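You operate a simulated robot arm through the tools that you are given. There is no shell and no other tool. Be economical: measure what you need, move in short steps, check, and stop when the job is done.

You run a simulated two-armed robot. Do the job below in one go: nothing can be reset, and whatever is moved stays where it is left.

Task
Charge the air tank: run the compressor till it says FULL, then switch off.
Fine: close the air valve and turn the regulator to 0 before you start it.

It is judged by the outcome, as a careful person would: the job done as asked, and still so three seconds after it is handed in. It fails if anything else is knocked over, pushed out of place, dropped, spilled or broken.

Robot
Two 7-joint arms with two-finger parallel grippers on one trunk, on a base that drives. Base frame: it is fixed to the floor where the robot stands at the start and does not move with it; the origin is under the middle of the robot, x ahead of it, y to its left, z up; the surface under the hand at the start is at about z = 860. Lengths are in mm, angles in rad, forces in N, time in s.
The left shoulder is at the start at [70, 188, 1283], the right one opposite. With the tool pointing down near the work surface each hand reaches from about 220 to 780 mm from the robot's upright axis, wherever it stands, measured 20 degrees to its own side. Places, roughly: air compressor [700, -200, 600]; air valve knob [500, -200, 600]; chuck holder [500, -300, 600]; compressor switch [500, 0, 600]; motor display [600, 0, 700]; regulator knob [500, -300, 700]; tank drain lever [500, -100, 500]. Payload 3.91 kg a hand.
The TCP of each hand is the grasp point between the finger pads, 30 mm short of the fingertips. In the tool frame z runs along the fingers and y along their closing line. The gripper opens to 110 mm. The fingers are 20 mm wide and 10 mm thick; the gripper's body (48 by 112 mm) begins 55 mm behind the TCP.
Orientation is told as [roll, pitch, yaw] about the base's x, y, z axes, in that order, counted from this pose: with the fingers straight down and closing along the base's y, the tool's x points along the base's -x, its y along +y and its z along -z.

Tools
- The arms move only by the tool step_arm. It takes "left_motion", "right_motion" or both (then of equal length, played together; a hand with none holds still); each is a list of rows, each an object (a shift or turn left out is 0, a gripper value left out holds the last) with "xyz": the shift along the base's x, y, z in units of 40 mm (1.0 is 40 mm), a list of three; "rotation": the turn, a rotation vector about the base's x, y, z in units of 6 degrees (1.0 is 6 degrees), a list of three; "grip": the opening in per cent of the stroke, from 0 (shut) to 100 (fully open). In form: [{"xyz": [dx, dy, dz], "rotation": [rx, ry, rz], "grip": grip}, ...]. A call has 1 to 20 rows; each row shifts and turns the commanded pose from where the row before left it. A call with a number of a shift or a turn outside -1 to 1 is refused whole. A row lasts 0.2 s, in which the tool goes at most 50 mm and 0.15 rad; a call with a longer step from one row to the next is refused whole, and so is a gripper value outside its range. Where a pose cannot be reached the arm comes as near as it can. A force on the tool above 40 N (or 10 N above the force at the start of the call, whichever is more), or a blocked arm, ends the call early, and 0.2 s more pass. Each finger travels about 72 mm/s and halts on what it meets, pressing with about 37 N; the grip force reading is that of the motor and also rises with nothing between the fingers. The clock runs only during rows and for 0.2 s after the last one: add rows that do not move to give the fingers time. The reply holds the time, the measured pose of the TCP, the force on the tool along the base axes, the opening and the grip force, in the units named above and with some noise, with the torque about the TCP (base axes, N m) and any sound that the robot's microphone picked up.
- Cameras (640 x 400 px; columns grow to the right, rows downward): "scene" is now at [114.6, -19, 1479.9]; the picture's right is [-0.29, -0.96, -0.00], its down [-0.82, 0.25, -0.52] and it looks along [0.49, -0.15, -0.86] (base axes); focal length 273 px, centre (320, 200). "left" rides on the left gripper at [72, -17, -103] in its tool frame; the picture's right is [0.23, 0.97, 0.00], its down [-0.76, 0.18, -0.62] and it looks along [-0.61, 0.14, 0.78] (tool axes); focal length 222 px, centre (320, 200). "right" rides on the right gripper at [72, 17, -103] in its tool frame; the picture's right is [-0.23, 0.97, 0.00], its down [-0.76, -0.18, -0.62] and it looks along [-0.61, -0.14, 0.78] (tool axes); focal length 222 px, centre (320, 200). There is no depth. A picture from a camera that has moved, and an enlarged one, comes with that camera's place and axes in the base frame and with its lens.
- capture(camera): a new picture of that camera. No time passes.
- lift_body(by): slides the trunk up (or, below 0, down) by that many mm; the arms and the scene camera ride with it, the base frame stays. It gives what a move gives, with no picture.
- steer(legs): drives the robot by 1 to 6 legs, each [ahead, turn to the left] in mm and rad, along the robot's own axes; the way and the turn of a leg run together, so that a leg with both is an arc; at most 1500 mm and 3.142 rad a leg. The arms and the cameras ride along, it lands a little off, and it stops where it bumps. It gives what a move gives.
- head_to(pan, tilt): turns the head with the scene camera to pan (to the left, within 1.501 rad either way) and tilt (down, from -0.506 to 1.204), counted from straight ahead of the robot. It gives what a move gives.
- zoom(camera, box): a new picture of the part [left, top, right, bottom] of that camera's present view, enlarged. No time passes.
- sign_off(): hands the job in; it is judged then, once.

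Work in short steps. Places have to be worked out from the pictures, the camera data and where the tool is seen: move nearer, look again, correct. Check each grasp and each placing, and mend what went wrong. You have 120 turns and 88 pictures in all, those below and enlarged ones among them. Open the grippers and draw the arms clear of the work before you hand the job in, unless the task says otherwise; then end with one line.

The tools are called after ">>>" as name(argument=value, ...) on one line, values as JSON. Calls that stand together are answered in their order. step_arm: Moves the arms, as the interface text tells. Its arguments: {"type":"object","properties":{"left_motion":{"type":"array","items":{"type":"object","properties":{"xyz":{"type":"array","items":{"type":"number"}},"rotation":{"type":"array","items":{"type":"number"}},"grip":{"type":"number"}}}},"right_motion":{"type":"array","items":{"type":"object","properties":{"xyz":{"type":"array","items":{"type":"number"}},"rotation":{"type":"array","items":{"type":"number"}},"grip":{"type":"number"}}}}},"required":[]} The other tools are called the same way: lift_body (by) slides the trunk up or down; steer (legs) drives the base; head_to (pan, tilt) turns the head that bears the scene camera; capture (camera) takes a picture; zoom (camera, box) takes an enlarged picture of a part of a camera's view; sign_off () hands the job in.

At the start:

```text
time: 0.0
left_tcp_pos: [386.1, 10.7, 832.0]
left_tool_rot: [-0.001, 0.001, 0.0]
left_force: [-0.3, 0.4, 0.4]
left_torque: [0.03, 0.0, 0.03]
left_finger_gap: 110.0
left_grip_force: 0.0
right_tcp_pos: [433.8, -409.0, 910.8]
right_tool_rot: [0.0, 0.0, 0.0]
right_force: [0.1, 0.9, 0.6]
right_torque: [-0.02, 0.0, -0.01]
right_finger_gap: 110.2
right_grip_force: 0.0
trunk travel left (down, up): [-793.0, 147.0]
robot x, y, heading: [-0.4, -4.4, 0.004]
head pan, tilt: [-0.295, 1.03]
```

scene: 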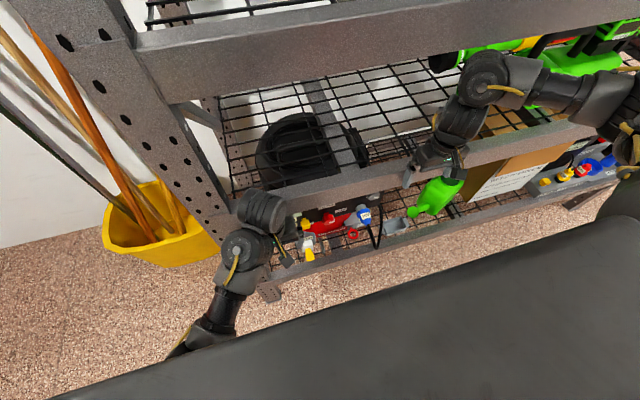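
right: 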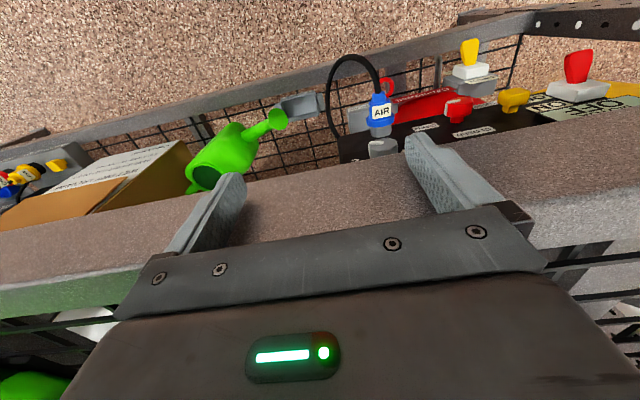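
left: 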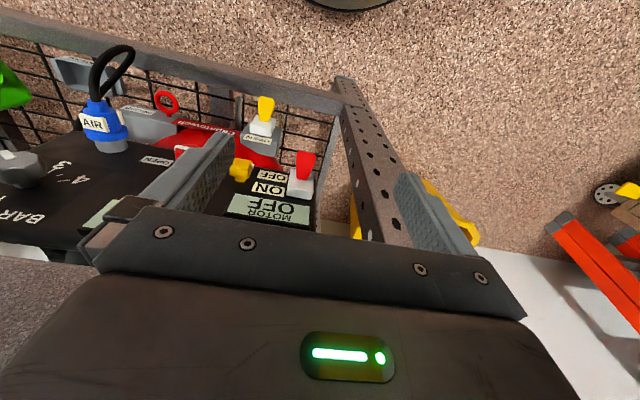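

The compressor sits on a lower shelf with the hands above it; I take a closer look at its front first.

>>> zoom(camera="left", box=[0, 20, 360, 260])

>>> zoom(camera="scene", box=[220, 100, 480, 300])

```text
1.67 times, centred on (180, 140) of left
camera zoom: at [314.1, -6.2, 937.5], right [-0.23, 0.97, 0.0], down [0.76, 0.18, 0.62], along [0.61, 0.14, -0.78], focal length 370 px, centre (553, 300)
```

zoom: 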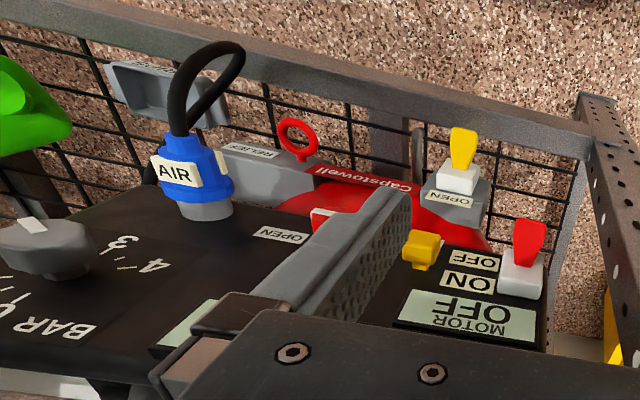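

```text
2.00 times, centred on (350, 200) of scene
camera zoom: at [114.6, -19.0, 1479.9], right [-0.29, -0.96, 0.0], down [-0.82, 0.25, -0.52], along [0.49, -0.15, -0.86], focal length 546 px, centre (260, 200)
```

zoom: 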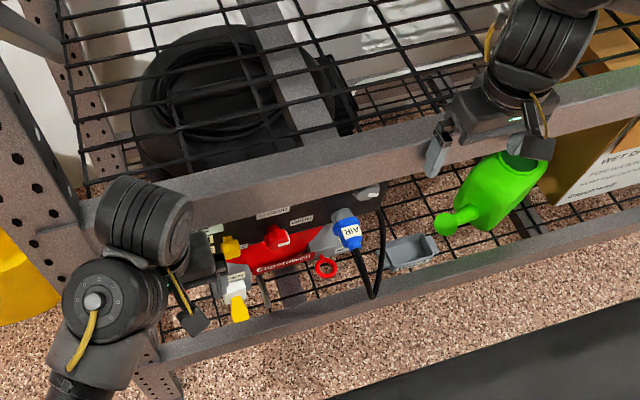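

The hands are in front of and just above the upper shelf rail. I back straight out to get a frontal view of the lower shelf.

>>> steer(legs=[[-350, 0]])

>>> lift_body(by=-450)

>>> head_to(pan=-0.2, tilt=0.5)

>>> capture(camera="scene")

```text
time: 2.3
left_tcp_pos: [31.5, 10.5, 833.2]
left_tool_rot: [0.0, 0.0, -0.001]
left_force: [1.0, -0.1, 0.7]
left_torque: [0.02, 0.05, 0.01]
left_finger_gap: 110.0
left_grip_force: 0.0
right_tcp_pos: [77.3, -410.4, 910.7]
right_tool_rot: [0.0, 0.0, -0.002]
right_force: [-0.4, -0.6, -0.6]
right_torque: [-0.04, 0.02, -0.01]
right_finger_gap: 109.9
right_grip_force: 0.1
trunk travel left (down, up): [-793.0, 147.0]
robot x, y, heading: [-353.1, 2.3, 0.0]
head pan, tilt: [-0.295, 1.03]
```

```text
refused: -450 is not a number from -400 to 400
```

```text
time: 3.2
left_tcp_pos: [30.9, 10.2, 832.8]
left_tool_rot: [0.0, 0.001, -0.004]
left_force: [0.2, 0.2, -0.9]
left_torque: [0.05, 0.04, 0.03]
left_finger_gap: 109.9
left_grip_force: 0.1
right_tcp_pos: [77.2, -410.7, 910.9]
right_tool_rot: [0.001, 0.001, -0.001]
right_force: [-0.3, -0.4, -0.1]
right_torque: [0.0, -0.04, 0.01]
right_finger_gap: 109.9
right_grip_force: 0.1
trunk travel left (down, up): [-793.0, 147.0]
robot x, y, heading: [-353.0, 2.3, -0.001]
head pan, tilt: [-0.201, 0.499]
```

```text
82 pictures are left
camera scene: at [-216.4, -17.3, 1522.8], right [-0.2, -0.98, 0.0], down [-0.47, 0.1, -0.88], along [0.86, -0.18, -0.48], focal length 273 px, centre (320, 200)
```

scene: 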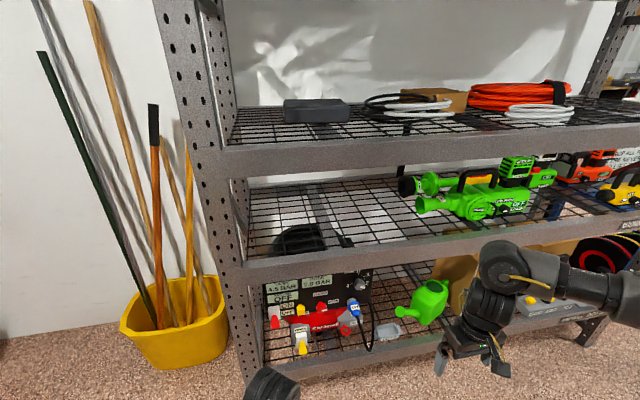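

Clear of the shelf. I lower the trunk by 400 for a straight look at the compressor.

>>> lift_body(by=-400)

>>> head_to(pan=-0.15, tilt=0.55)

>>> capture(camera="scene")

```text
time: 7.1
left_tcp_pos: [31.3, 10.6, 433.8]
left_tool_rot: [0.0, 0.001, -0.001]
left_force: [-0.4, -0.2, 0.3]
left_torque: [-0.01, -0.01, 0.0]
left_finger_gap: 109.9
left_grip_force: 0.1
right_tcp_pos: [77.6, -410.6, 511.9]
right_tool_rot: [0.0, 0.0, -0.002]
right_force: [0.4, -0.9, -0.4]
right_torque: [-0.02, 0.0, 0.03]
right_finger_gap: 110.0
right_grip_force: 0.1
trunk travel left (down, up): [-393.0, 547.0]
robot x, y, heading: [-355.5, 0.7, -0.001]
head pan, tilt: [-0.201, 0.499]
```

```text
time: 7.7
left_tcp_pos: [31.4, 11.7, 434.3]
left_tool_rot: [0.001, -0.001, -0.002]
left_force: [-0.4, -0.2, -0.1]
left_torque: [0.04, 0.0, -0.02]
left_finger_gap: 109.9
left_grip_force: 0.0
right_tcp_pos: [77.6, -409.0, 512.2]
right_tool_rot: [-0.001, 0.0, -0.003]
right_force: [0.3, -1.0, -0.5]
right_torque: [-0.02, 0.02, 0.02]
right_finger_gap: 110.0
right_grip_force: 0.1
trunk travel left (down, up): [-393.0, 547.0]
robot x, y, heading: [-354.1, 0.3, -0.004]
head pan, tilt: [-0.15, 0.55]
```

```text
81 pictures are left
camera scene: at [-217.2, -12.5, 1118.4], right [-0.15, -0.99, 0.0], down [-0.52, 0.08, -0.85], along [0.84, -0.13, -0.52], focal length 273 px, centre (320, 200)
```

scene: 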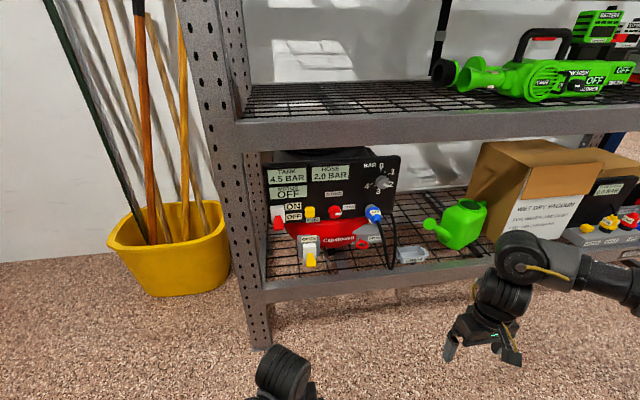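

>>> zoom(camera="scene", box=[240, 130, 480, 280])

>>> zoom(camera="scene", box=[260, 150, 400, 270])

```text
2.67 times, centred on (360, 205) of scene
camera zoom: at [-217.2, -12.5, 1118.4], right [-0.15, -0.99, 0.0], down [-0.52, 0.08, -0.85], along [0.84, -0.13, -0.52], focal length 728 px, centre (213, 187)
```

zoom: 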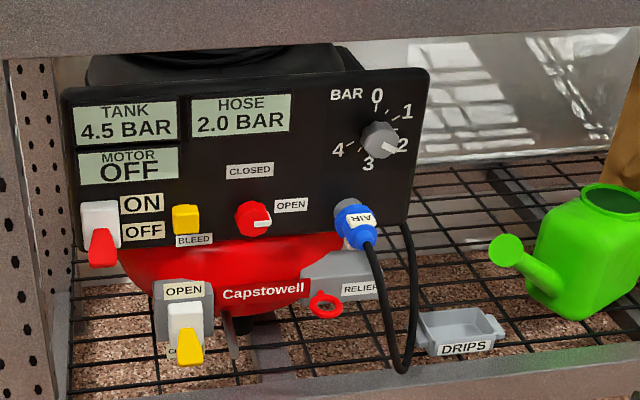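

```text
3.33 times, centred on (330, 210) of scene
camera zoom: at [-217.2, -12.5, 1118.4], right [-0.15, -0.99, 0.0], down [-0.52, 0.08, -0.85], along [0.84, -0.13, -0.52], focal length 910 px, centre (287, 167)
```

zoom: 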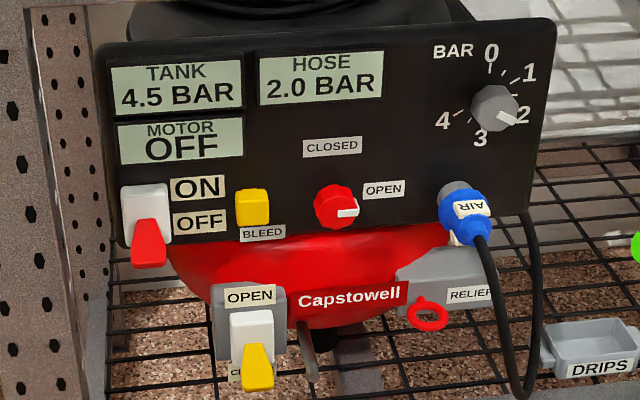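

Current readings: tank 4.5, hose 2.0, motor OFF, drain closed, air valve at OPEN (needs a 90° counter-clockwise turn), regulator at 2. From two views I put the switch tip at about [517,13,581], the regulator at [540,-338,699], the valve at [535,-181,600], and the upper rail bottom at z≈839. I turn both hands to point forward while in free space.

>>> step_arm(right_motion=[{"xyz": [0, 0, 0.3], "rotation": [0, -1, 0]}, {"xyz": [0, 0, 0.3], "rotation": [0, -1, 0]}, {"xyz": [0, 0, 0.3], "rotation": [0, -1, 0]}, {"xyz": [0, 0, 0.3], "rotation": [0, -1, 0]}, {"xyz": [0, 0, 0.3], "rotation": [0, -1, 0]}, {"xyz": [0, 0, 0.3], "rotation": [0, -1, 0]}, {"xyz": [0, 0, 0.3], "rotation": [0, -1, 0]}, {"xyz": [0, 0, 0.3], "rotation": [0, -1, 0]}, {"xyz": [0, 0, 0.3], "rotation": [0, -1, 0]}, {"xyz": [0, 0, 0.3], "rotation": [0, -1, 0]}, {"xyz": [0, 0, 0.3], "rotation": [0, -1, 0]}, {"xyz": [0, 0, 0.3], "rotation": [0, -1, 0]}, {"xyz": [0, 0, 0.3], "rotation": [0, -1, 0]}, {"xyz": [0, 0, 0.3], "rotation": [0, -1, 0]}, {"xyz": [0, 0, 0.3], "rotation": [0, -1, 0]}], left_motion=[{"xyz": [0, 0.2, 0.2], "rotation": [0, -1, 0]}, {"xyz": [0, 0.2, 0.2], "rotation": [0, -1, 0]}, {"xyz": [0, 0.2, 0.2], "rotation": [0, -1, 0]}, {"xyz": [0, 0.2, 0.2], "rotation": [0, -1, 0]}, {"xyz": [0, 0.2, 0.2], "rotation": [0, -1, 0]}, {"xyz": [0, 0, 0.2], "rotation": [0, -1, 0]}, {"xyz": [0, 0, 0.2], "rotation": [0, -1, 0]}, {"xyz": [0, 0, 0.2], "rotation": [0, -1, 0]}, {"xyz": [0, 0, 0.2], "rotation": [0, -1, 0]}, {"xyz": [0, 0, 0.2], "rotation": [0, -1, 0]}, {"xyz": [0, 0, 0.2], "rotation": [0, -1, 0]}, {"xyz": [0, 0, 0.2], "rotation": [0, -1, 0]}, {"xyz": [0, 0, 0.2], "rotation": [0, -1, 0]}, {"xyz": [0, 0, 0.2], "rotation": [0, -1, 0]}, {"xyz": [0, 0, 0.2], "rotation": [0, -1, 0]}])

>>> capture(camera="right")

>>> capture(camera="scene")

```text
time: 10.9
left_tcp_pos: [85.5, 74.1, 533.5]
left_tool_rot: [-0.091, -1.269, 0.043]
left_force: [0.2, -1.1, -0.2]
left_torque: [0.01, -0.03, -0.01]
left_finger_gap: 110.0
left_grip_force: 0.0
left hand out of reach, approached as far as the arm can: row 10, 11, 12, 13, 14, 15
right_tcp_pos: [77.4, -412.4, 691.9]
right_tool_rot: [2.18, -1.568, -2.185]
right_force: [0.5, 0.0, 0.1]
right_torque: [0.0, -0.02, 0.05]
right_finger_gap: 110.0
right_grip_force: 0.1
trunk travel left (down, up): [-393.0, 547.0]
robot x, y, heading: [-355.4, -1.6, 0.001]
head pan, tilt: [-0.15, 0.55]
```

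```text
78 pictures are left
camera right: at [-24.1, -394.9, 618.0], right [0.0, 0.97, 0.23], down [-0.63, -0.18, 0.76], along [0.78, -0.14, 0.61], focal length 222 px, centre (320, 200)
```

right: 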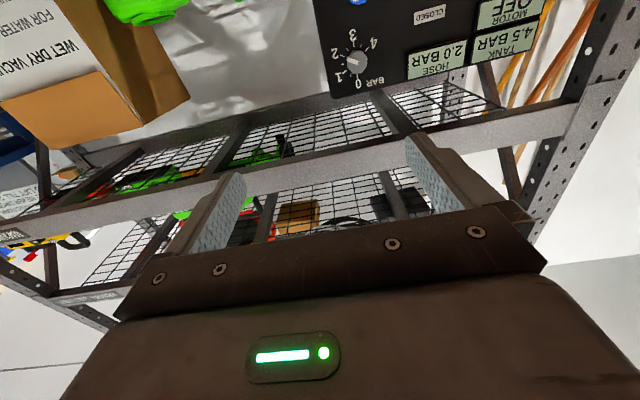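

```text
77 pictures are left
camera scene: at [-217.2, -15.0, 1118.3], right [-0.15, -0.99, 0.0], down [-0.52, 0.08, -0.85], along [0.84, -0.13, -0.52], focal length 273 px, centre (320, 200)
```

scene: 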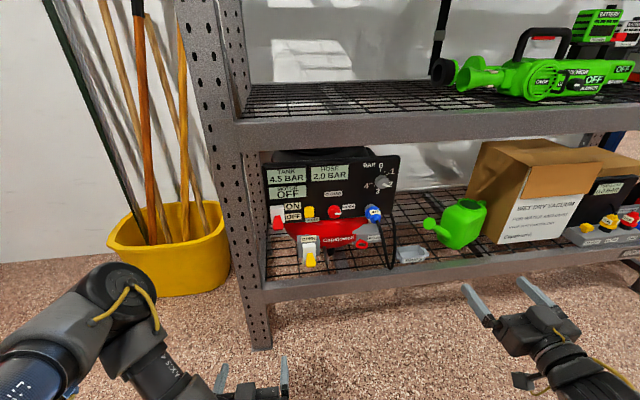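

The right hand points forward; the left ran short of reach while folded. I drive 150 ahead (hands still well short of the shelf) and finish the left wrist with it extended a bit.

>>> steer(legs=[[150, 0]])

>>> step_arm(left_motion=[{"xyz": [0.6, 0, 0]}, {"xyz": [0.6, 0, 0]}, {"xyz": [0.6, 0, 0]}, {"xyz": [0.6, 0, 0]}, {"xyz": [0.6, 0, 0]}, {"xyz": [0.6, 0, 0]}])

```text
time: 12.3
left_tcp_pos: [235.3, 75.5, 533.2]
left_tool_rot: [-0.096, -1.269, 0.053]
left_force: [-0.3, 0.6, 0.5]
left_torque: [0.0, -0.02, -0.01]
left_finger_gap: 110.0
left_grip_force: 0.1
right_tcp_pos: [228.5, -409.2, 689.9]
right_tool_rot: [1.308, -1.568, -1.308]
right_force: [1.2, 0.3, -1.1]
right_torque: [-0.03, 0.0, -0.05]
right_finger_gap: 110.0
right_grip_force: 0.0
trunk travel left (down, up): [-393.0, 547.0]
robot x, y, heading: [-207.3, 1.1, 0.003]
head pan, tilt: [-0.15, 0.55]
```

```text
time: 13.7
left_tcp_pos: [381.0, 74.5, 532.3]
left_tool_rot: [-0.098, -1.269, 0.052]
left_force: [-0.4, -0.3, 0.6]
left_torque: [-0.01, 0.01, 0.01]
left_finger_gap: 110.4
left_grip_force: 0.1
right_tcp_pos: [227.2, -410.9, 691.2]
right_tool_rot: [1.804, -1.568, -1.803]
right_force: [0.5, 0.3, 0.7]
right_torque: [-0.03, -0.01, 0.0]
right_finger_gap: 110.2
right_grip_force: 0.2
trunk travel left (down, up): [-393.0, 547.0]
robot x, y, heading: [-206.9, -2.1, -0.0]
head pan, tilt: [-0.15, 0.55]
```

Left hand is placed nearby. Now the right hand: I roll it +60° (clockwise from the robot's view) while moving to stand off in front of the regulator at about [430,-338,700], and straighten the left wrist.

>>> step_arm(right_motion=[{"xyz": [0.5, 0.18, 0.02], "rotation": [1, 0, 0]}, {"xyz": [0.5, 0.18, 0.02], "rotation": [1, 0, 0]}, {"xyz": [0.5, 0.18, 0.02], "rotation": [1, 0, 0]}, {"xyz": [0.5, 0.18, 0.02], "rotation": [1, 0, 0]}, {"xyz": [0.5, 0.18, 0.02], "rotation": [1, 0, 0]}, {"xyz": [0.5, 0.18, 0.02], "rotation": [1, 0, 0]}, {"xyz": [0.5, 0.18, 0.02], "rotation": [1, 0, 0]}, {"xyz": [0.5, 0.18, 0.02], "rotation": [1, 0, 0]}, {"xyz": [0.5, 0.18, 0.02], "rotation": [1, 0, 0]}, {"xyz": [0.5, 0.18, 0.02], "rotation": [1, 0, 0]}], left_motion=[{"rotation": [0, -1, 0], "grip": 0}, {"rotation": [0, -1, 0]}, {"rotation": [0, -0.8, 0]}, {}, {}, {}, {}, {}, {}, {}])

>>> capture(camera="right")

>>> capture(camera="scene")

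```text
time: 15.9
left_tcp_pos: [379.1, 74.4, 533.2]
left_tool_rot: [-1.144, -1.553, 1.098]
left_force: [-0.2, -0.7, -0.8]
left_torque: [-0.02, 0.01, 0.0]
left_finger_gap: 0.1
left_grip_force: 37.0
right_tcp_pos: [427.1, -339.1, 699.9]
right_tool_rot: [1.571, -0.52, -1.571]
right_force: [0.6, 0.0, -0.5]
right_torque: [0.02, 0.01, -0.02]
right_finger_gap: 110.2
right_grip_force: 0.1
trunk travel left (down, up): [-393.0, 547.0]
robot x, y, heading: [-202.5, 1.0, 0.003]
head pan, tilt: [-0.15, 0.55]
```

```text
76 pictures are left
camera right: at [326.0, -268.3, 678.2], right [0.0, 0.29, 0.96], down [-0.62, -0.75, 0.22], along [0.78, -0.6, 0.18], focal length 222 px, centre (320, 200)
```

right: 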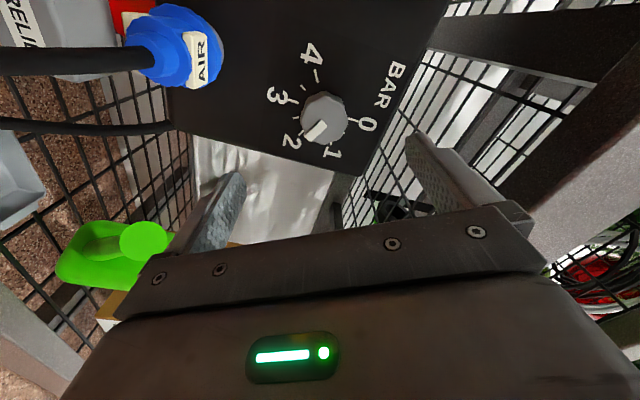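

```text
75 pictures are left
camera scene: at [-67.6, -12.4, 1118.4], right [-0.15, -0.99, 0.0], down [-0.52, 0.08, -0.85], along [0.84, -0.13, -0.52], focal length 273 px, centre (320, 200)
```

scene: 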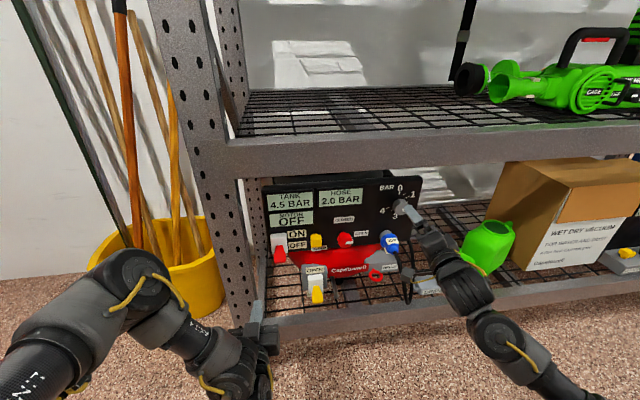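

Regulator face centre works out at about [533,-331,700]. I shift to y=-331 and advance to x≈500 with the fingers still wide, then check.

>>> step_arm(right_motion=[{"xyz": [0.4, 0.2, 0], "grip": 75}, {"xyz": [0.4, 0, 0]}, {"xyz": [0.4, 0, 0]}, {"xyz": [0.4, 0, 0]}, {"xyz": [0.25, 0, 0]}, {}])

>>> capture(camera="right")

>>> zoom(camera="scene", box=[260, 160, 460, 310])

```text
time: 17.3
left_tcp_pos: [378.9, 75.1, 532.6]
left_tool_rot: [-1.155, -1.553, 1.107]
left_force: [0.1, 0.1, 0.0]
left_torque: [0.01, -0.02, 0.0]
left_finger_gap: 0.0
left_grip_force: 36.9
right_tcp_pos: [502.3, -330.6, 700.1]
right_tool_rot: [1.571, -0.522, -1.571]
right_force: [0.0, -0.7, -0.2]
right_torque: [-0.01, -0.02, -0.01]
right_finger_gap: 82.8
right_grip_force: 0.0
trunk travel left (down, up): [-393.0, 547.0]
robot x, y, heading: [-207.9, -4.5, 0.002]
head pan, tilt: [-0.15, 0.55]
```

```text
74 pictures are left
camera right: at [400.7, -259.0, 678.6], right [0.0, 0.29, 0.96], down [-0.62, -0.75, 0.23], along [0.78, -0.6, 0.18], focal length 222 px, centre (320, 200)
```

right: 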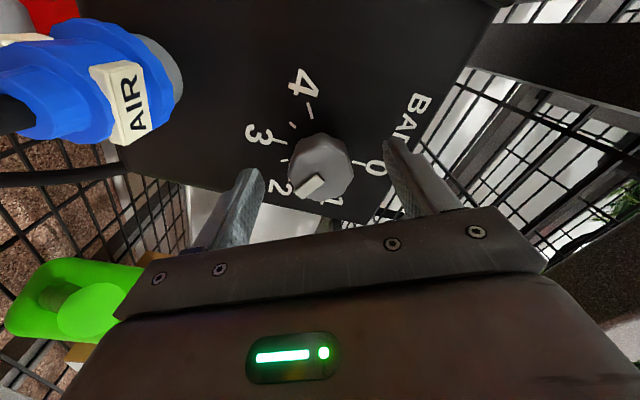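

```text
2.67 times, centred on (360, 235) of scene
camera zoom: at [-67.8, -12.5, 1118.4], right [-0.15, -0.99, 0.0], down [-0.52, 0.08, -0.85], along [0.84, -0.13, -0.52], focal length 728 px, centre (213, 107)
```

zoom: 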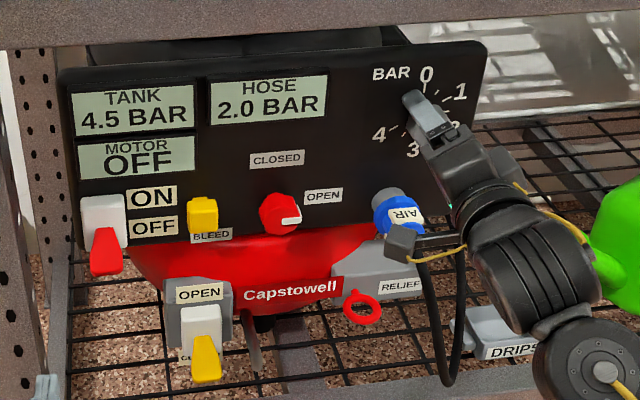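

Knob face at about [528,-332,701], centred between the fingers. I advance about 18 mm and close on it.

>>> step_arm(right_motion=[{"xyz": [0.22, -0.02, 0.02]}, {"xyz": [0.22, 0, 0]}, {}, {"grip": 0}, {}, {}, {}, {}])

>>> capture(camera="right")

```text
time: 19.1
left_tcp_pos: [378.7, 74.8, 532.2]
left_tool_rot: [-1.128, -1.554, 1.082]
left_force: [0.6, 0.0, -0.4]
left_torque: [0.01, -0.04, 0.0]
left_finger_gap: 0.2
left_grip_force: 37.3
right_tcp_pos: [519.8, -331.3, 699.3]
right_tool_rot: [1.569, -0.521, -1.571]
right_force: [0.7, -1.6, -1.9]
right_torque: [-0.01, 0.33, -0.63]
right_finger_gap: 41.8
right_grip_force: 44.8
trunk travel left (down, up): [-393.0, 547.0]
robot x, y, heading: [-204.3, -2.5, -0.002]
head pan, tilt: [-0.15, 0.55]
```

```text
72 pictures are left
camera right: at [417.9, -260.3, 678.9], right [0.0, 0.29, 0.96], down [-0.62, -0.75, 0.23], along [0.78, -0.6, 0.18], focal length 222 px, centre (320, 200)
```

right: 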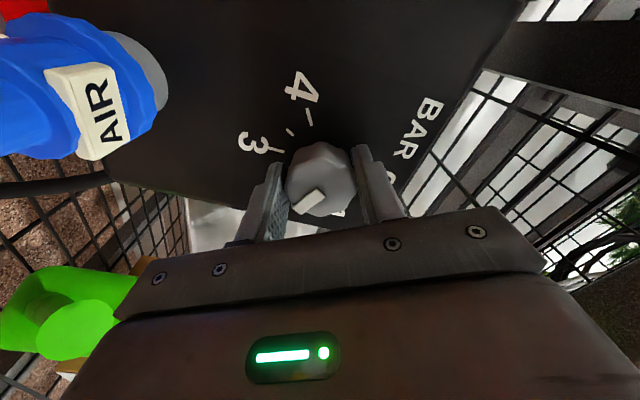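

Gripped at 41.8 mm. Turning counter-clockwise 60° first.

>>> step_arm(right_motion=[{"rotation": [-1, 0, 0]}, {"rotation": [-1, 0, 0]}, {"rotation": [-1, 0, 0]}, {"rotation": [-1, 0, 0]}, {"rotation": [-1, 0, 0]}, {"rotation": [-1, 0, 0]}, {"rotation": [-1, 0, 0]}, {"rotation": [-1, 0, 0]}, {"rotation": [-1, 0, 0]}, {"rotation": [-1, 0, 0]}])

>>> capture(camera="right")

>>> zoom(camera="scene", box=[260, 160, 460, 310])

```text
time: 21.3
left_tcp_pos: [379.0, 73.5, 532.1]
left_tool_rot: [-1.055, -1.553, 1.009]
left_force: [-0.1, -0.3, -0.1]
left_torque: [0.01, 0.0, 0.0]
left_finger_gap: 0.0
left_grip_force: 37.3
right_tcp_pos: [519.7, -333.6, 698.7]
right_tool_rot: [1.562, -1.57, -1.566]
right_force: [11.8, -12.6, 2.3]
right_torque: [0.05, 1.17, -0.67]
right_finger_gap: 42.0
right_grip_force: 44.8
trunk travel left (down, up): [-393.0, 547.0]
robot x, y, heading: [-210.1, -0.5, 0.001]
head pan, tilt: [-0.15, 0.55]
```

```text
71 pictures are left
camera right: at [417.8, -316.2, 626.8], right [0.0, 0.97, 0.23], down [-0.62, -0.18, 0.76], along [0.78, -0.14, 0.61], focal length 222 px, centre (320, 200)
```

right: 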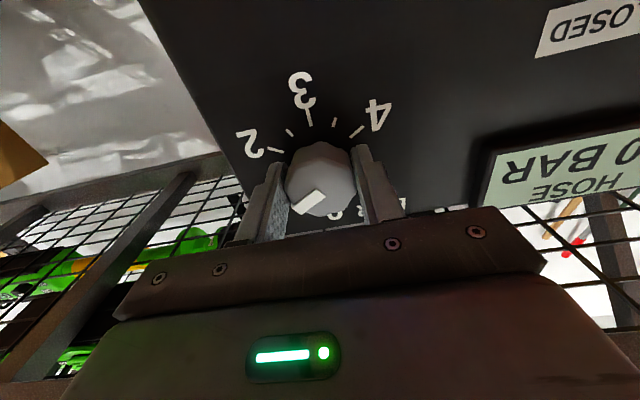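

```text
2.67 times, centred on (360, 235) of scene
camera zoom: at [-66.6, -14.0, 1118.2], right [-0.15, -0.99, 0.0], down [-0.52, 0.08, -0.85], along [0.84, -0.13, -0.52], focal length 728 px, centre (213, 107)
```

zoom: 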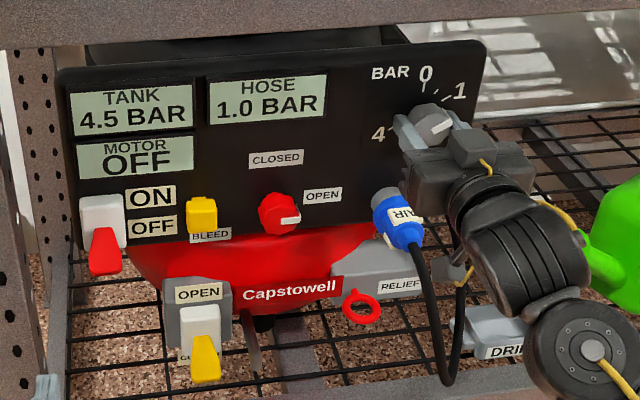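

Hose now reads 1.0 bar after 60°, so another 60° reaches 0.

>>> step_arm(right_motion=[{"xyz": [0, -0.04, 0], "rotation": [-1, 0, 0]}, {"rotation": [-1, 0, 0]}, {"rotation": [-1, 0, 0]}, {"rotation": [-1, 0, 0]}, {"rotation": [-1, 0, 0]}, {"rotation": [-1, 0, 0]}, {"rotation": [-1, 0, 0]}, {"rotation": [-1, 0, 0]}, {"rotation": [-1, 0, 0]}, {"rotation": [-1, 0, 0]}])

>>> zoom(camera="scene", box=[260, 160, 460, 310])

>>> capture(camera="right")

```text
time: 23.5
left_tcp_pos: [378.9, 73.1, 533.0]
left_tool_rot: [-1.088, -1.556, 1.039]
left_force: [0.5, 0.6, 0.2]
left_torque: [-0.02, 0.05, -0.01]
left_finger_gap: 0.1
left_grip_force: 37.0
right_tcp_pos: [519.4, -335.2, 699.6]
right_tool_rot: [-1.573, -0.526, 1.569]
right_force: [9.2, -21.0, 5.1]
right_torque: [0.03, -0.2, 0.11]
right_finger_gap: 41.6
right_grip_force: 44.6
trunk travel left (down, up): [-393.0, 547.0]
robot x, y, heading: [-207.3, -0.2, -0.005]
head pan, tilt: [-0.15, 0.55]
```

```text
2.67 times, centred on (360, 235) of scene
camera zoom: at [-67.7, -14.8, 1118.3], right [-0.15, -0.99, 0.0], down [-0.52, 0.08, -0.85], along [0.84, -0.13, -0.52], focal length 728 px, centre (213, 107)
```

zoom: 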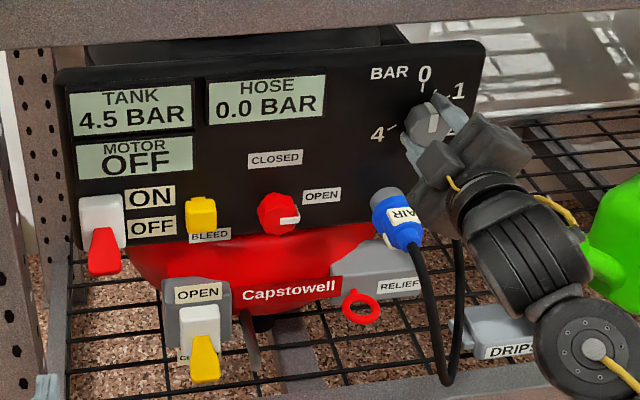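

```text
68 pictures are left
camera right: at [417.6, -389.4, 649.2], right [0.0, 0.68, -0.73], down [-0.62, 0.57, 0.53], along [0.78, 0.45, 0.43], focal length 222 px, centre (320, 200)
```

right: 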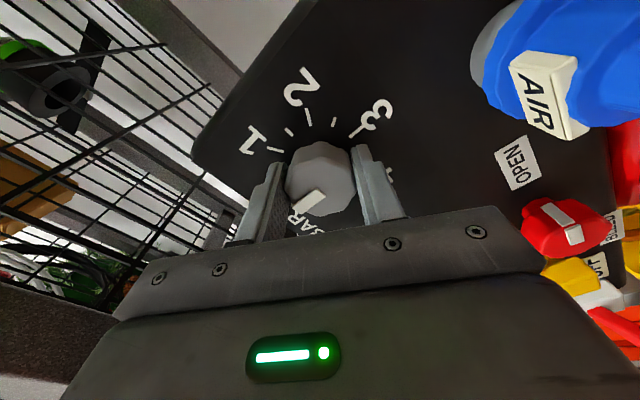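

Hose 0.0 bar. I nudge 4° more to settle onto the zero stop, then release and back out.

>>> step_arm(right_motion=[{"rotation": [-0.7, 0, 0]}, {}])

>>> step_arm(right_motion=[{"grip": 75}, {}, {}, {"xyz": [-0.5, 0, 0]}, {"xyz": [-1, 0, 0]}, {"xyz": [-1, 0, 0]}, {}])

>>> zoom(camera="scene", box=[260, 160, 460, 310])

>>> capture(camera="right")

```text
time: 24.1
left_tcp_pos: [379.2, 74.0, 532.5]
left_tool_rot: [-1.129, -1.555, 1.082]
left_force: [-0.6, -0.4, -0.4]
left_torque: [-0.01, -0.01, -0.01]
left_finger_gap: 0.0
left_grip_force: 36.7
right_tcp_pos: [519.6, -333.8, 701.7]
right_tool_rot: [-1.573, -0.453, 1.571]
right_force: [8.1, -16.9, 7.9]
right_torque: [0.34, -0.1, -0.63]
right_finger_gap: 41.4
right_grip_force: 44.9
trunk travel left (down, up): [-393.0, 547.0]
robot x, y, heading: [-209.6, -3.6, -0.002]
head pan, tilt: [-0.15, 0.55]
```

```text
time: 25.7
left_tcp_pos: [378.6, 74.4, 532.5]
left_tool_rot: [-1.148, -1.555, 1.101]
left_force: [-0.1, -0.8, 0.3]
left_torque: [-0.04, -0.01, -0.03]
left_finger_gap: 0.0
left_grip_force: 37.6
right_tcp_pos: [418.3, -331.5, 702.0]
right_tool_rot: [-1.571, -0.453, 1.572]
right_force: [1.1, 0.8, -0.4]
right_torque: [0.01, -0.02, -0.04]
right_finger_gap: 82.4
right_grip_force: 0.0
trunk travel left (down, up): [-393.0, 547.0]
robot x, y, heading: [-206.6, -2.2, 0.002]
head pan, tilt: [-0.15, 0.55]
```

```text
2.67 times, centred on (360, 235) of scene
camera zoom: at [-67.7, -12.8, 1118.4], right [-0.15, -0.99, 0.0], down [-0.52, 0.08, -0.85], along [0.84, -0.13, -0.52], focal length 728 px, centre (213, 107)
```

zoom: 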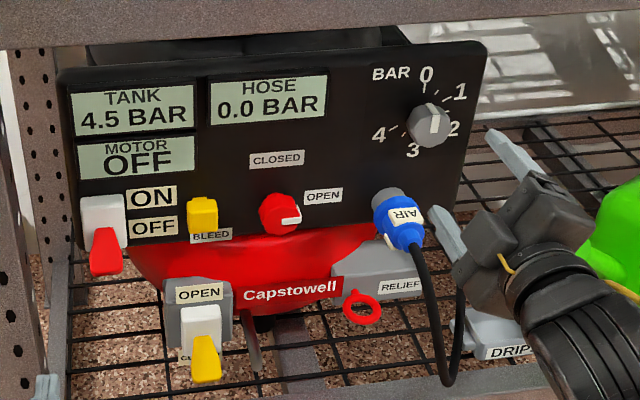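

```text
66 pictures are left
camera right: at [316.8, -390.6, 654.9], right [0.0, 0.63, -0.78], down [-0.62, 0.61, 0.49], along [0.78, 0.48, 0.39], focal length 222 px, centre (320, 200)
```

right: 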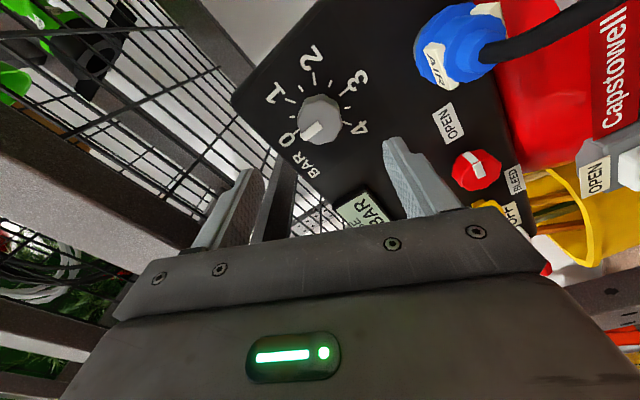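

Pointer sits at 0. Valve triangulates to about [532,-180,600], with bleed at y≈-96 and the chuck at y≈-310 as neighbours. I move across high, then down, rolling to +45°, keeping x≈410.

>>> step_arm(right_motion=[{"xyz": [-0.3, 0.378, 0], "rotation": [1, 0, 0]}, {"xyz": [0, 0.378, 0], "rotation": [1, 0, 0]}, {"xyz": [0, 0.378, 0], "rotation": [1, 0, 0]}, {"xyz": [0, 0.378, 0], "rotation": [1, 0, 0]}, {"xyz": [0, 0.378, 0], "rotation": [1, 0, 0]}, {"xyz": [0, 0.378, 0], "rotation": [1, 0, 0]}, {"xyz": [0, 0.378, 0], "rotation": [1, 0, 0]}, {"xyz": [0, 0.378, 0], "rotation": [1, 0, 0]}, {"xyz": [0, 0.378, 0], "rotation": [1, 0, 0]}, {"xyz": [0, 0.378, 0], "rotation": [1, 0, 0]}, {"xyz": [0, 0, -0.32], "rotation": [1, 0, 0]}, {"xyz": [0, 0, -0.32], "rotation": [1, 0, 0]}, {"xyz": [0, 0, -0.32], "rotation": [1, 0, 0]}, {"xyz": [0, 0, -0.32], "rotation": [1, 0, 0]}, {"xyz": [0, 0, -0.32], "rotation": [1, 0, 0]}, {"xyz": [0, 0, -0.32], "rotation": [1, 0, 0]}, {"xyz": [0, 0, -0.32], "rotation": [1, 0, 0]}, {"xyz": [0, 0, -0.32], "rotation": [1, 0, 0]}])

>>> capture(camera="right")

>>> capture(camera="scene")

```text
time: 29.5
left_tcp_pos: [378.9, 74.5, 532.7]
left_tool_rot: [-1.158, -1.554, 1.108]
left_force: [0.0, -0.3, 0.7]
left_torque: [0.0, 0.0, -0.02]
left_finger_gap: 0.0
left_grip_force: 37.3
right_tcp_pos: [407.7, -182.2, 598.6]
right_tool_rot: [1.572, -0.803, -1.573]
right_force: [0.2, -0.2, 0.1]
right_torque: [0.0, 0.02, 0.02]
right_finger_gap: 82.6
right_grip_force: 0.1
trunk travel left (down, up): [-393.0, 547.0]
robot x, y, heading: [-206.4, 1.3, -0.001]
head pan, tilt: [-0.15, 0.55]
```

```text
65 pictures are left
camera right: at [305.5, -119.6, 558.0], right [0.0, 0.54, 0.84], down [-0.62, -0.66, 0.42], along [0.78, -0.52, 0.34], focal length 222 px, centre (320, 200)
```

right: 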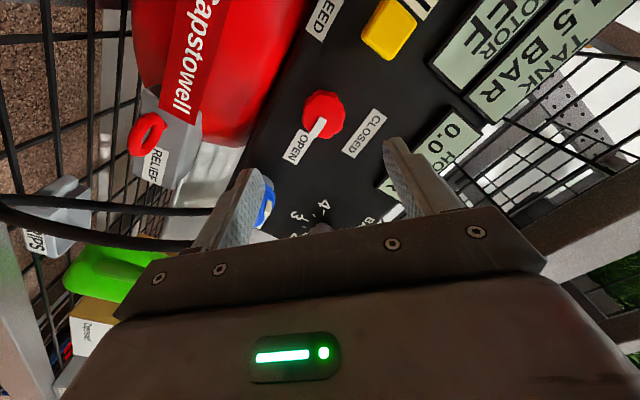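

```text
64 pictures are left
camera scene: at [-67.8, -12.7, 1118.4], right [-0.15, -0.99, 0.0], down [-0.52, 0.08, -0.85], along [0.84, -0.13, -0.52], focal length 273 px, centre (320, 200)
```

scene: 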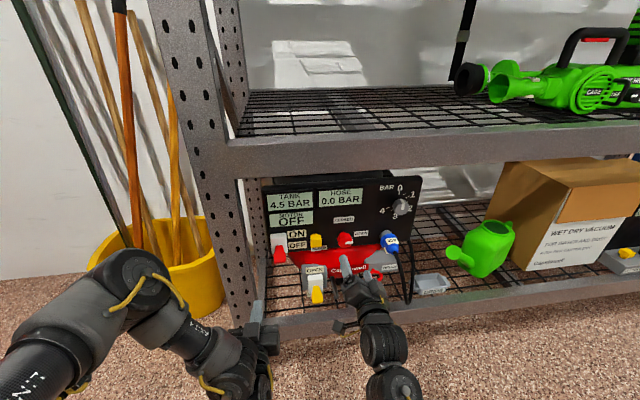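

The valve face is near [535,-177,600], centred for the hand. I advance to x≈505 and check.

>>> step_arm(right_motion=[{"xyz": [0.5, 0.1, 0.04]}, {"xyz": [0.5, 0, 0]}, {"xyz": [0.5, 0, 0]}, {"xyz": [0.5, 0, 0]}, {"xyz": [0.4, 0, 0]}, {}])

>>> capture(camera="right")

>>> zoom(camera="scene", box=[260, 160, 460, 310])

```text
time: 30.9
left_tcp_pos: [378.6, 74.5, 532.7]
left_tool_rot: [-1.156, -1.556, 1.111]
left_force: [-0.3, -0.2, 0.0]
left_torque: [0.04, -0.05, 0.01]
left_finger_gap: 0.1
left_grip_force: 36.8
right_tcp_pos: [504.4, -178.1, 599.8]
right_tool_rot: [1.571, -0.804, -1.571]
right_force: [-0.5, 0.1, -1.3]
right_torque: [0.0, -0.02, -0.01]
right_finger_gap: 82.6
right_grip_force: 0.0
trunk travel left (down, up): [-393.0, 547.0]
robot x, y, heading: [-205.6, 2.1, 0.0]
head pan, tilt: [-0.15, 0.55]
```

```text
63 pictures are left
camera right: at [402.1, -116.0, 560.1], right [0.0, 0.54, 0.84], down [-0.62, -0.66, 0.43], along [0.78, -0.52, 0.34], focal length 222 px, centre (320, 200)
```

right: 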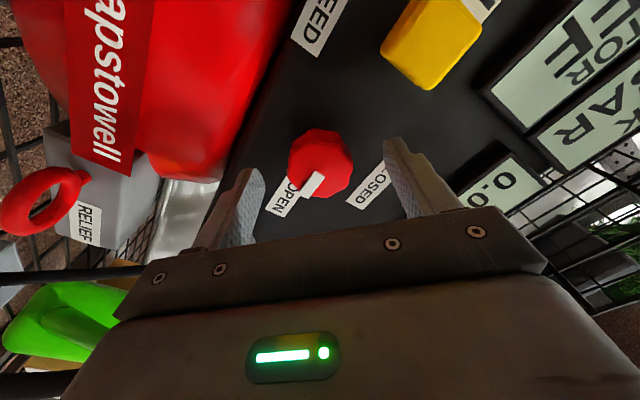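

```text
2.67 times, centred on (360, 235) of scene
camera zoom: at [-67.8, -12.7, 1118.4], right [-0.15, -0.99, 0.0], down [-0.52, 0.08, -0.85], along [0.84, -0.13, -0.52], focal length 728 px, centre (213, 107)
```

zoom: 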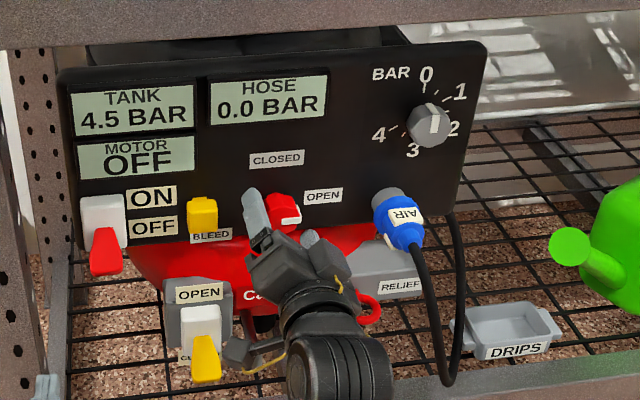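

Centred. Advance 17 mm and close on the valve.

>>> step_arm(right_motion=[{"xyz": [0.2, 0.03, -0.02]}, {"xyz": [0.22, 0, 0]}, {}, {"grip": 0}, {}, {}, {}, {}])

>>> capture(camera="right")

```text
time: 32.7
left_tcp_pos: [379.4, 75.7, 532.7]
left_tool_rot: [-1.159, -1.555, 1.112]
left_force: [0.2, -0.2, 0.3]
left_torque: [0.02, 0.0, 0.0]
left_finger_gap: 0.1
left_grip_force: 37.3
right_tcp_pos: [521.3, -176.5, 598.4]
right_tool_rot: [1.571, -0.806, -1.569]
right_force: [1.9, 1.9, 2.2]
right_torque: [0.01, 0.36, -0.16]
right_finger_gap: 40.6
right_grip_force: 44.8
trunk travel left (down, up): [-393.0, 547.0]
robot x, y, heading: [-208.9, -2.3, -0.001]
head pan, tilt: [-0.15, 0.55]
```

```text
61 pictures are left
camera right: at [418.5, -115.0, 558.7], right [0.0, 0.54, 0.84], down [-0.62, -0.66, 0.43], along [0.78, -0.52, 0.34], focal length 222 px, centre (320, 200)
```

right: 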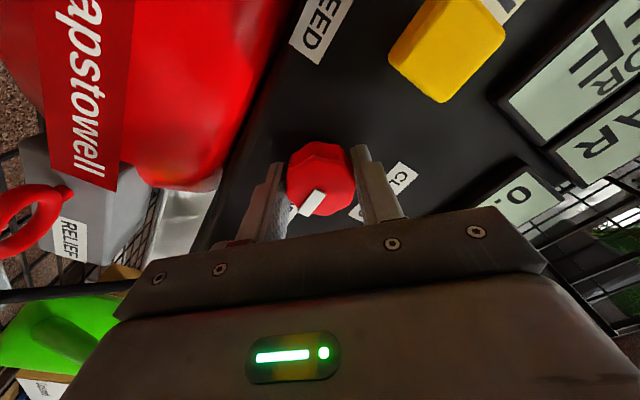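

Gripped at 40.6 mm. Turning 90° counter-clockwise to CLOSED.

>>> step_arm(right_motion=[{"rotation": [-1, 0, 0]}, {"rotation": [-1, 0, 0]}, {"rotation": [-1, 0, 0]}, {"rotation": [-1, 0, 0]}, {"rotation": [-1, 0, 0]}, {"rotation": [-1, 0, 0]}, {"rotation": [-1, 0, 0]}, {"rotation": [-1, 0, 0]}, {"rotation": [-1, 0, 0]}, {"rotation": [-1, 0, 0]}, {"rotation": [-1, 0, 0]}, {"rotation": [-1, 0, 0]}, {"rotation": [-1, 0, 0]}, {"rotation": [-1, 0, 0]}, {"rotation": [-1, 0, 0]}, {"rotation": [-0.4, 0, 0]}, {}])

>>> capture(camera="right")

>>> zoom(camera="scene", box=[260, 160, 460, 310])

```text
time: 36.3
left_tcp_pos: [379.1, 74.4, 532.5]
left_tool_rot: [-1.125, -1.555, 1.078]
left_force: [-0.1, 0.3, -0.9]
left_torque: [0.0, -0.03, 0.01]
left_finger_gap: 0.0
left_grip_force: 37.1
right_tcp_pos: [519.1, -179.2, 599.3]
right_tool_rot: [-1.574, -0.726, 1.565]
right_force: [12.9, -23.0, 10.6]
right_torque: [0.94, -0.41, 0.63]
right_finger_gap: 41.1
right_grip_force: 44.8
trunk travel left (down, up): [-393.0, 547.0]
robot x, y, heading: [-207.2, 1.1, -0.003]
head pan, tilt: [-0.15, 0.55]
```

```text
60 pictures are left
camera right: at [417.7, -222.4, 538.2], right [0.0, 0.82, -0.58], down [-0.62, 0.45, 0.64], along [0.78, 0.36, 0.51], focal length 222 px, centre (320, 200)
```

right: 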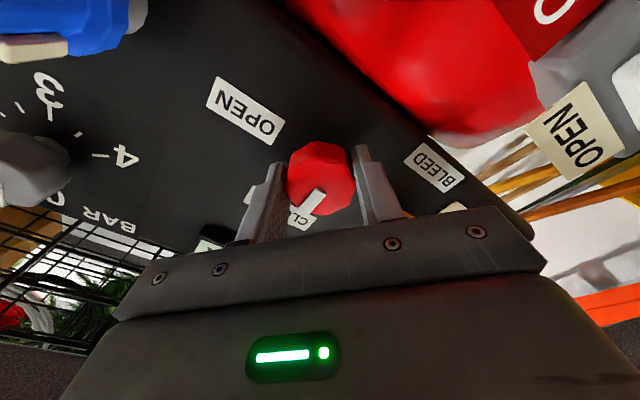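

```text
2.67 times, centred on (360, 235) of scene
camera zoom: at [-68.2, -14.9, 1118.4], right [-0.15, -0.99, 0.0], down [-0.52, 0.08, -0.85], along [0.84, -0.13, -0.52], focal length 728 px, centre (213, 107)
```

zoom: 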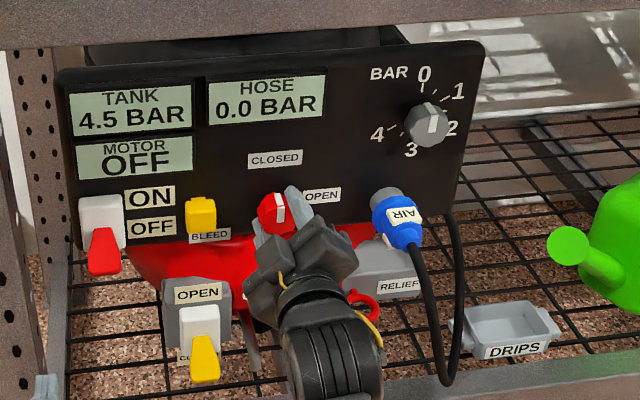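

Valve pointer is up at CLOSED and against its stop. Release, back out straight and clear.

>>> step_arm(right_motion=[{"grip": 75}, {}, {}, {"xyz": [-0.5, 0, 0]}, {"xyz": [-1, 0, 0]}, {"xyz": [-1, 0, 0]}, {"xyz": [-1, 0, 0]}, {"xyz": [-0.5, -1, 0]}, {"xyz": [0, -1, 0]}, {"xyz": [0, -1, 0]}, {}])

>>> zoom(camera="scene", box=[260, 170, 400, 310])

>>> capture(camera="left")

```text
time: 38.7
left_tcp_pos: [379.2, 74.8, 532.5]
left_tool_rot: [-1.154, -1.551, 1.107]
left_force: [-1.0, 0.3, -0.6]
left_torque: [-0.01, 0.0, 0.0]
left_finger_gap: 0.0
left_grip_force: 36.4
right_tcp_pos: [360.5, -296.8, 597.1]
right_tool_rot: [-1.571, -0.725, 1.571]
right_force: [-0.5, -0.2, 0.4]
right_torque: [-0.04, -0.01, 0.0]
right_finger_gap: 82.6
right_grip_force: 0.1
trunk travel left (down, up): [-393.0, 547.0]
robot x, y, heading: [-203.4, -0.4, 0.001]
head pan, tilt: [-0.15, 0.55]
```

```text
2.86 times, centred on (330, 240) of scene
camera zoom: at [-67.9, -13.0, 1118.4], right [-0.15, -0.99, 0.0], down [-0.52, 0.08, -0.85], along [0.84, -0.13, -0.52], focal length 780 px, centre (291, 86)
```

zoom: 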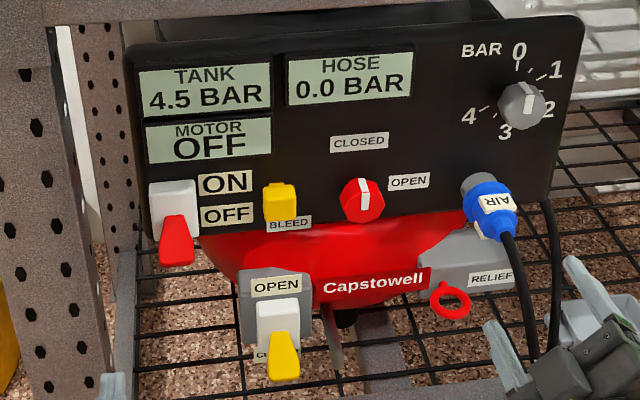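

```text
57 pictures are left
camera left: at [274.3, 61.5, 462.3], right [0.04, 0.97, -0.24], down [-0.61, 0.22, 0.76], along [0.79, 0.11, 0.6], focal length 222 px, centre (320, 200)
```

left: 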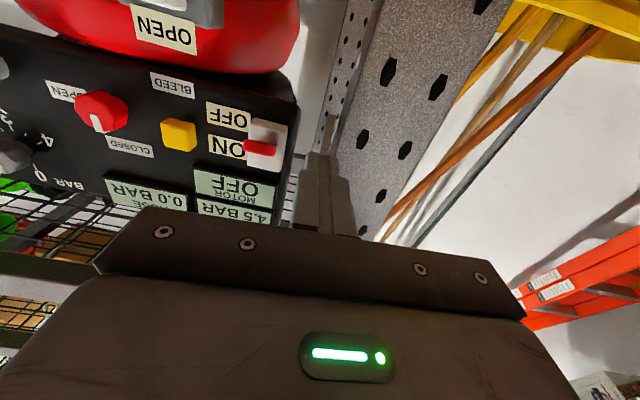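

Regulator at 0, valve CLOSED, drain lever down (closed). Next the switch: I bring the closed left fingers below the red lever, at about [460,11,535].

>>> step_arm(left_motion=[{"xyz": [0, -0.8, 0]}, {"xyz": [0, -0.8, 0]}, {"xyz": [0.7, 0, 0]}, {"xyz": [0.7, 0, 0]}, {"xyz": [0.6, 0, 0]}, {}])

>>> zoom(camera="scene", box=[240, 200, 340, 310])

>>> capture(camera="left")

```text
time: 40.1
left_tcp_pos: [458.8, 10.5, 534.2]
left_tool_rot: [-1.14, -1.553, 1.093]
left_force: [0.2, 0.2, 0.1]
left_torque: [0.03, 0.0, -0.02]
left_finger_gap: 0.0
left_grip_force: 37.2
right_tcp_pos: [360.2, -297.6, 597.8]
right_tool_rot: [-1.571, -0.725, 1.571]
right_force: [-1.3, -1.3, 0.3]
right_torque: [-0.02, 0.0, -0.02]
right_finger_gap: 82.5
right_grip_force: 0.0
trunk travel left (down, up): [-393.0, 547.0]
robot x, y, heading: [-207.3, -0.5, 0.002]
head pan, tilt: [-0.15, 0.55]
```

```text
3.64 times, centred on (290, 255) of scene
camera zoom: at [-67.8, -13.0, 1118.4], right [-0.15, -0.99, 0.0], down [-0.52, 0.08, -0.85], along [0.84, -0.13, -0.52], focal length 993 px, centre (429, 0)
```

zoom: 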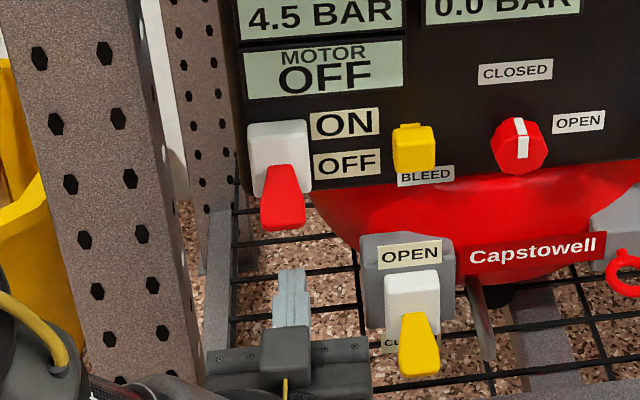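

```text
55 pictures are left
camera left: at [353.5, -3.1, 462.7], right [0.04, 0.97, -0.24], down [-0.61, 0.22, 0.76], along [0.79, 0.11, 0.6], focal length 222 px, centre (320, 200)
```

left: 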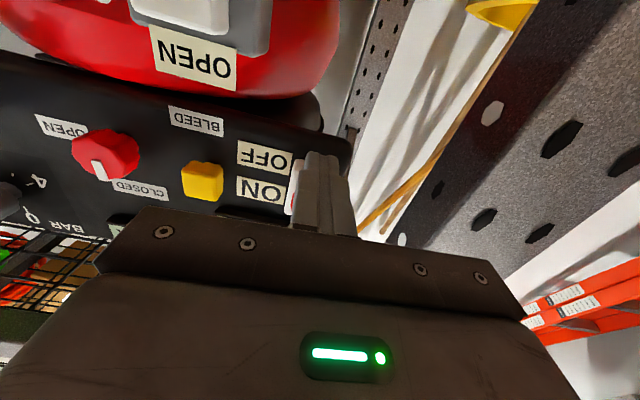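

Fingertips are directly below the lever. I slide them under it (x to ~497) and then lift in small steps.

>>> step_arm(left_motion=[{"xyz": [0.5, 0.05, 0]}, {"xyz": [0.45, 0, 0]}, {"xyz": [0, 0, 0.3]}, {"xyz": [0, 0, 0.3]}, {}])

>>> zoom(camera="scene", box=[240, 200, 340, 310])

```text
time: 41.3
left_tcp_pos: [483.4, 5.9, 570.6]
left_tool_rot: [-1.175, -1.554, 1.126]
left_force: [0.1, -0.1, 0.1]
left_torque: [0.0, 0.0, 0.04]
left_finger_gap: 0.0
left_grip_force: 36.7
left hand out of reach, approached as far as the arm can: row 1, 2
right_tcp_pos: [362.6, -297.0, 597.5]
right_tool_rot: [-1.569, -0.726, 1.572]
right_force: [0.2, 0.3, -0.5]
right_torque: [0.0, 0.0, -0.02]
right_finger_gap: 82.5
right_grip_force: 0.1
trunk travel left (down, up): [-393.0, 547.0]
robot x, y, heading: [-207.9, -1.7, 0.005]
head pan, tilt: [-0.15, 0.55]
```

```text
3.64 times, centred on (290, 255) of scene
camera zoom: at [-67.8, -13.0, 1118.4], right [-0.15, -0.99, 0.0], down [-0.52, 0.08, -0.85], along [0.84, -0.13, -0.52], focal length 993 px, centre (429, 0)
```

zoom: 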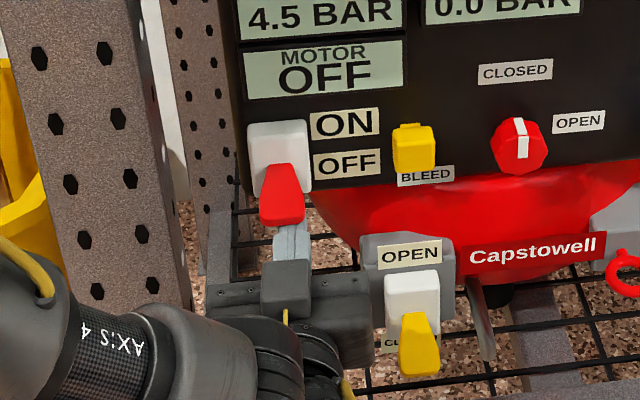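

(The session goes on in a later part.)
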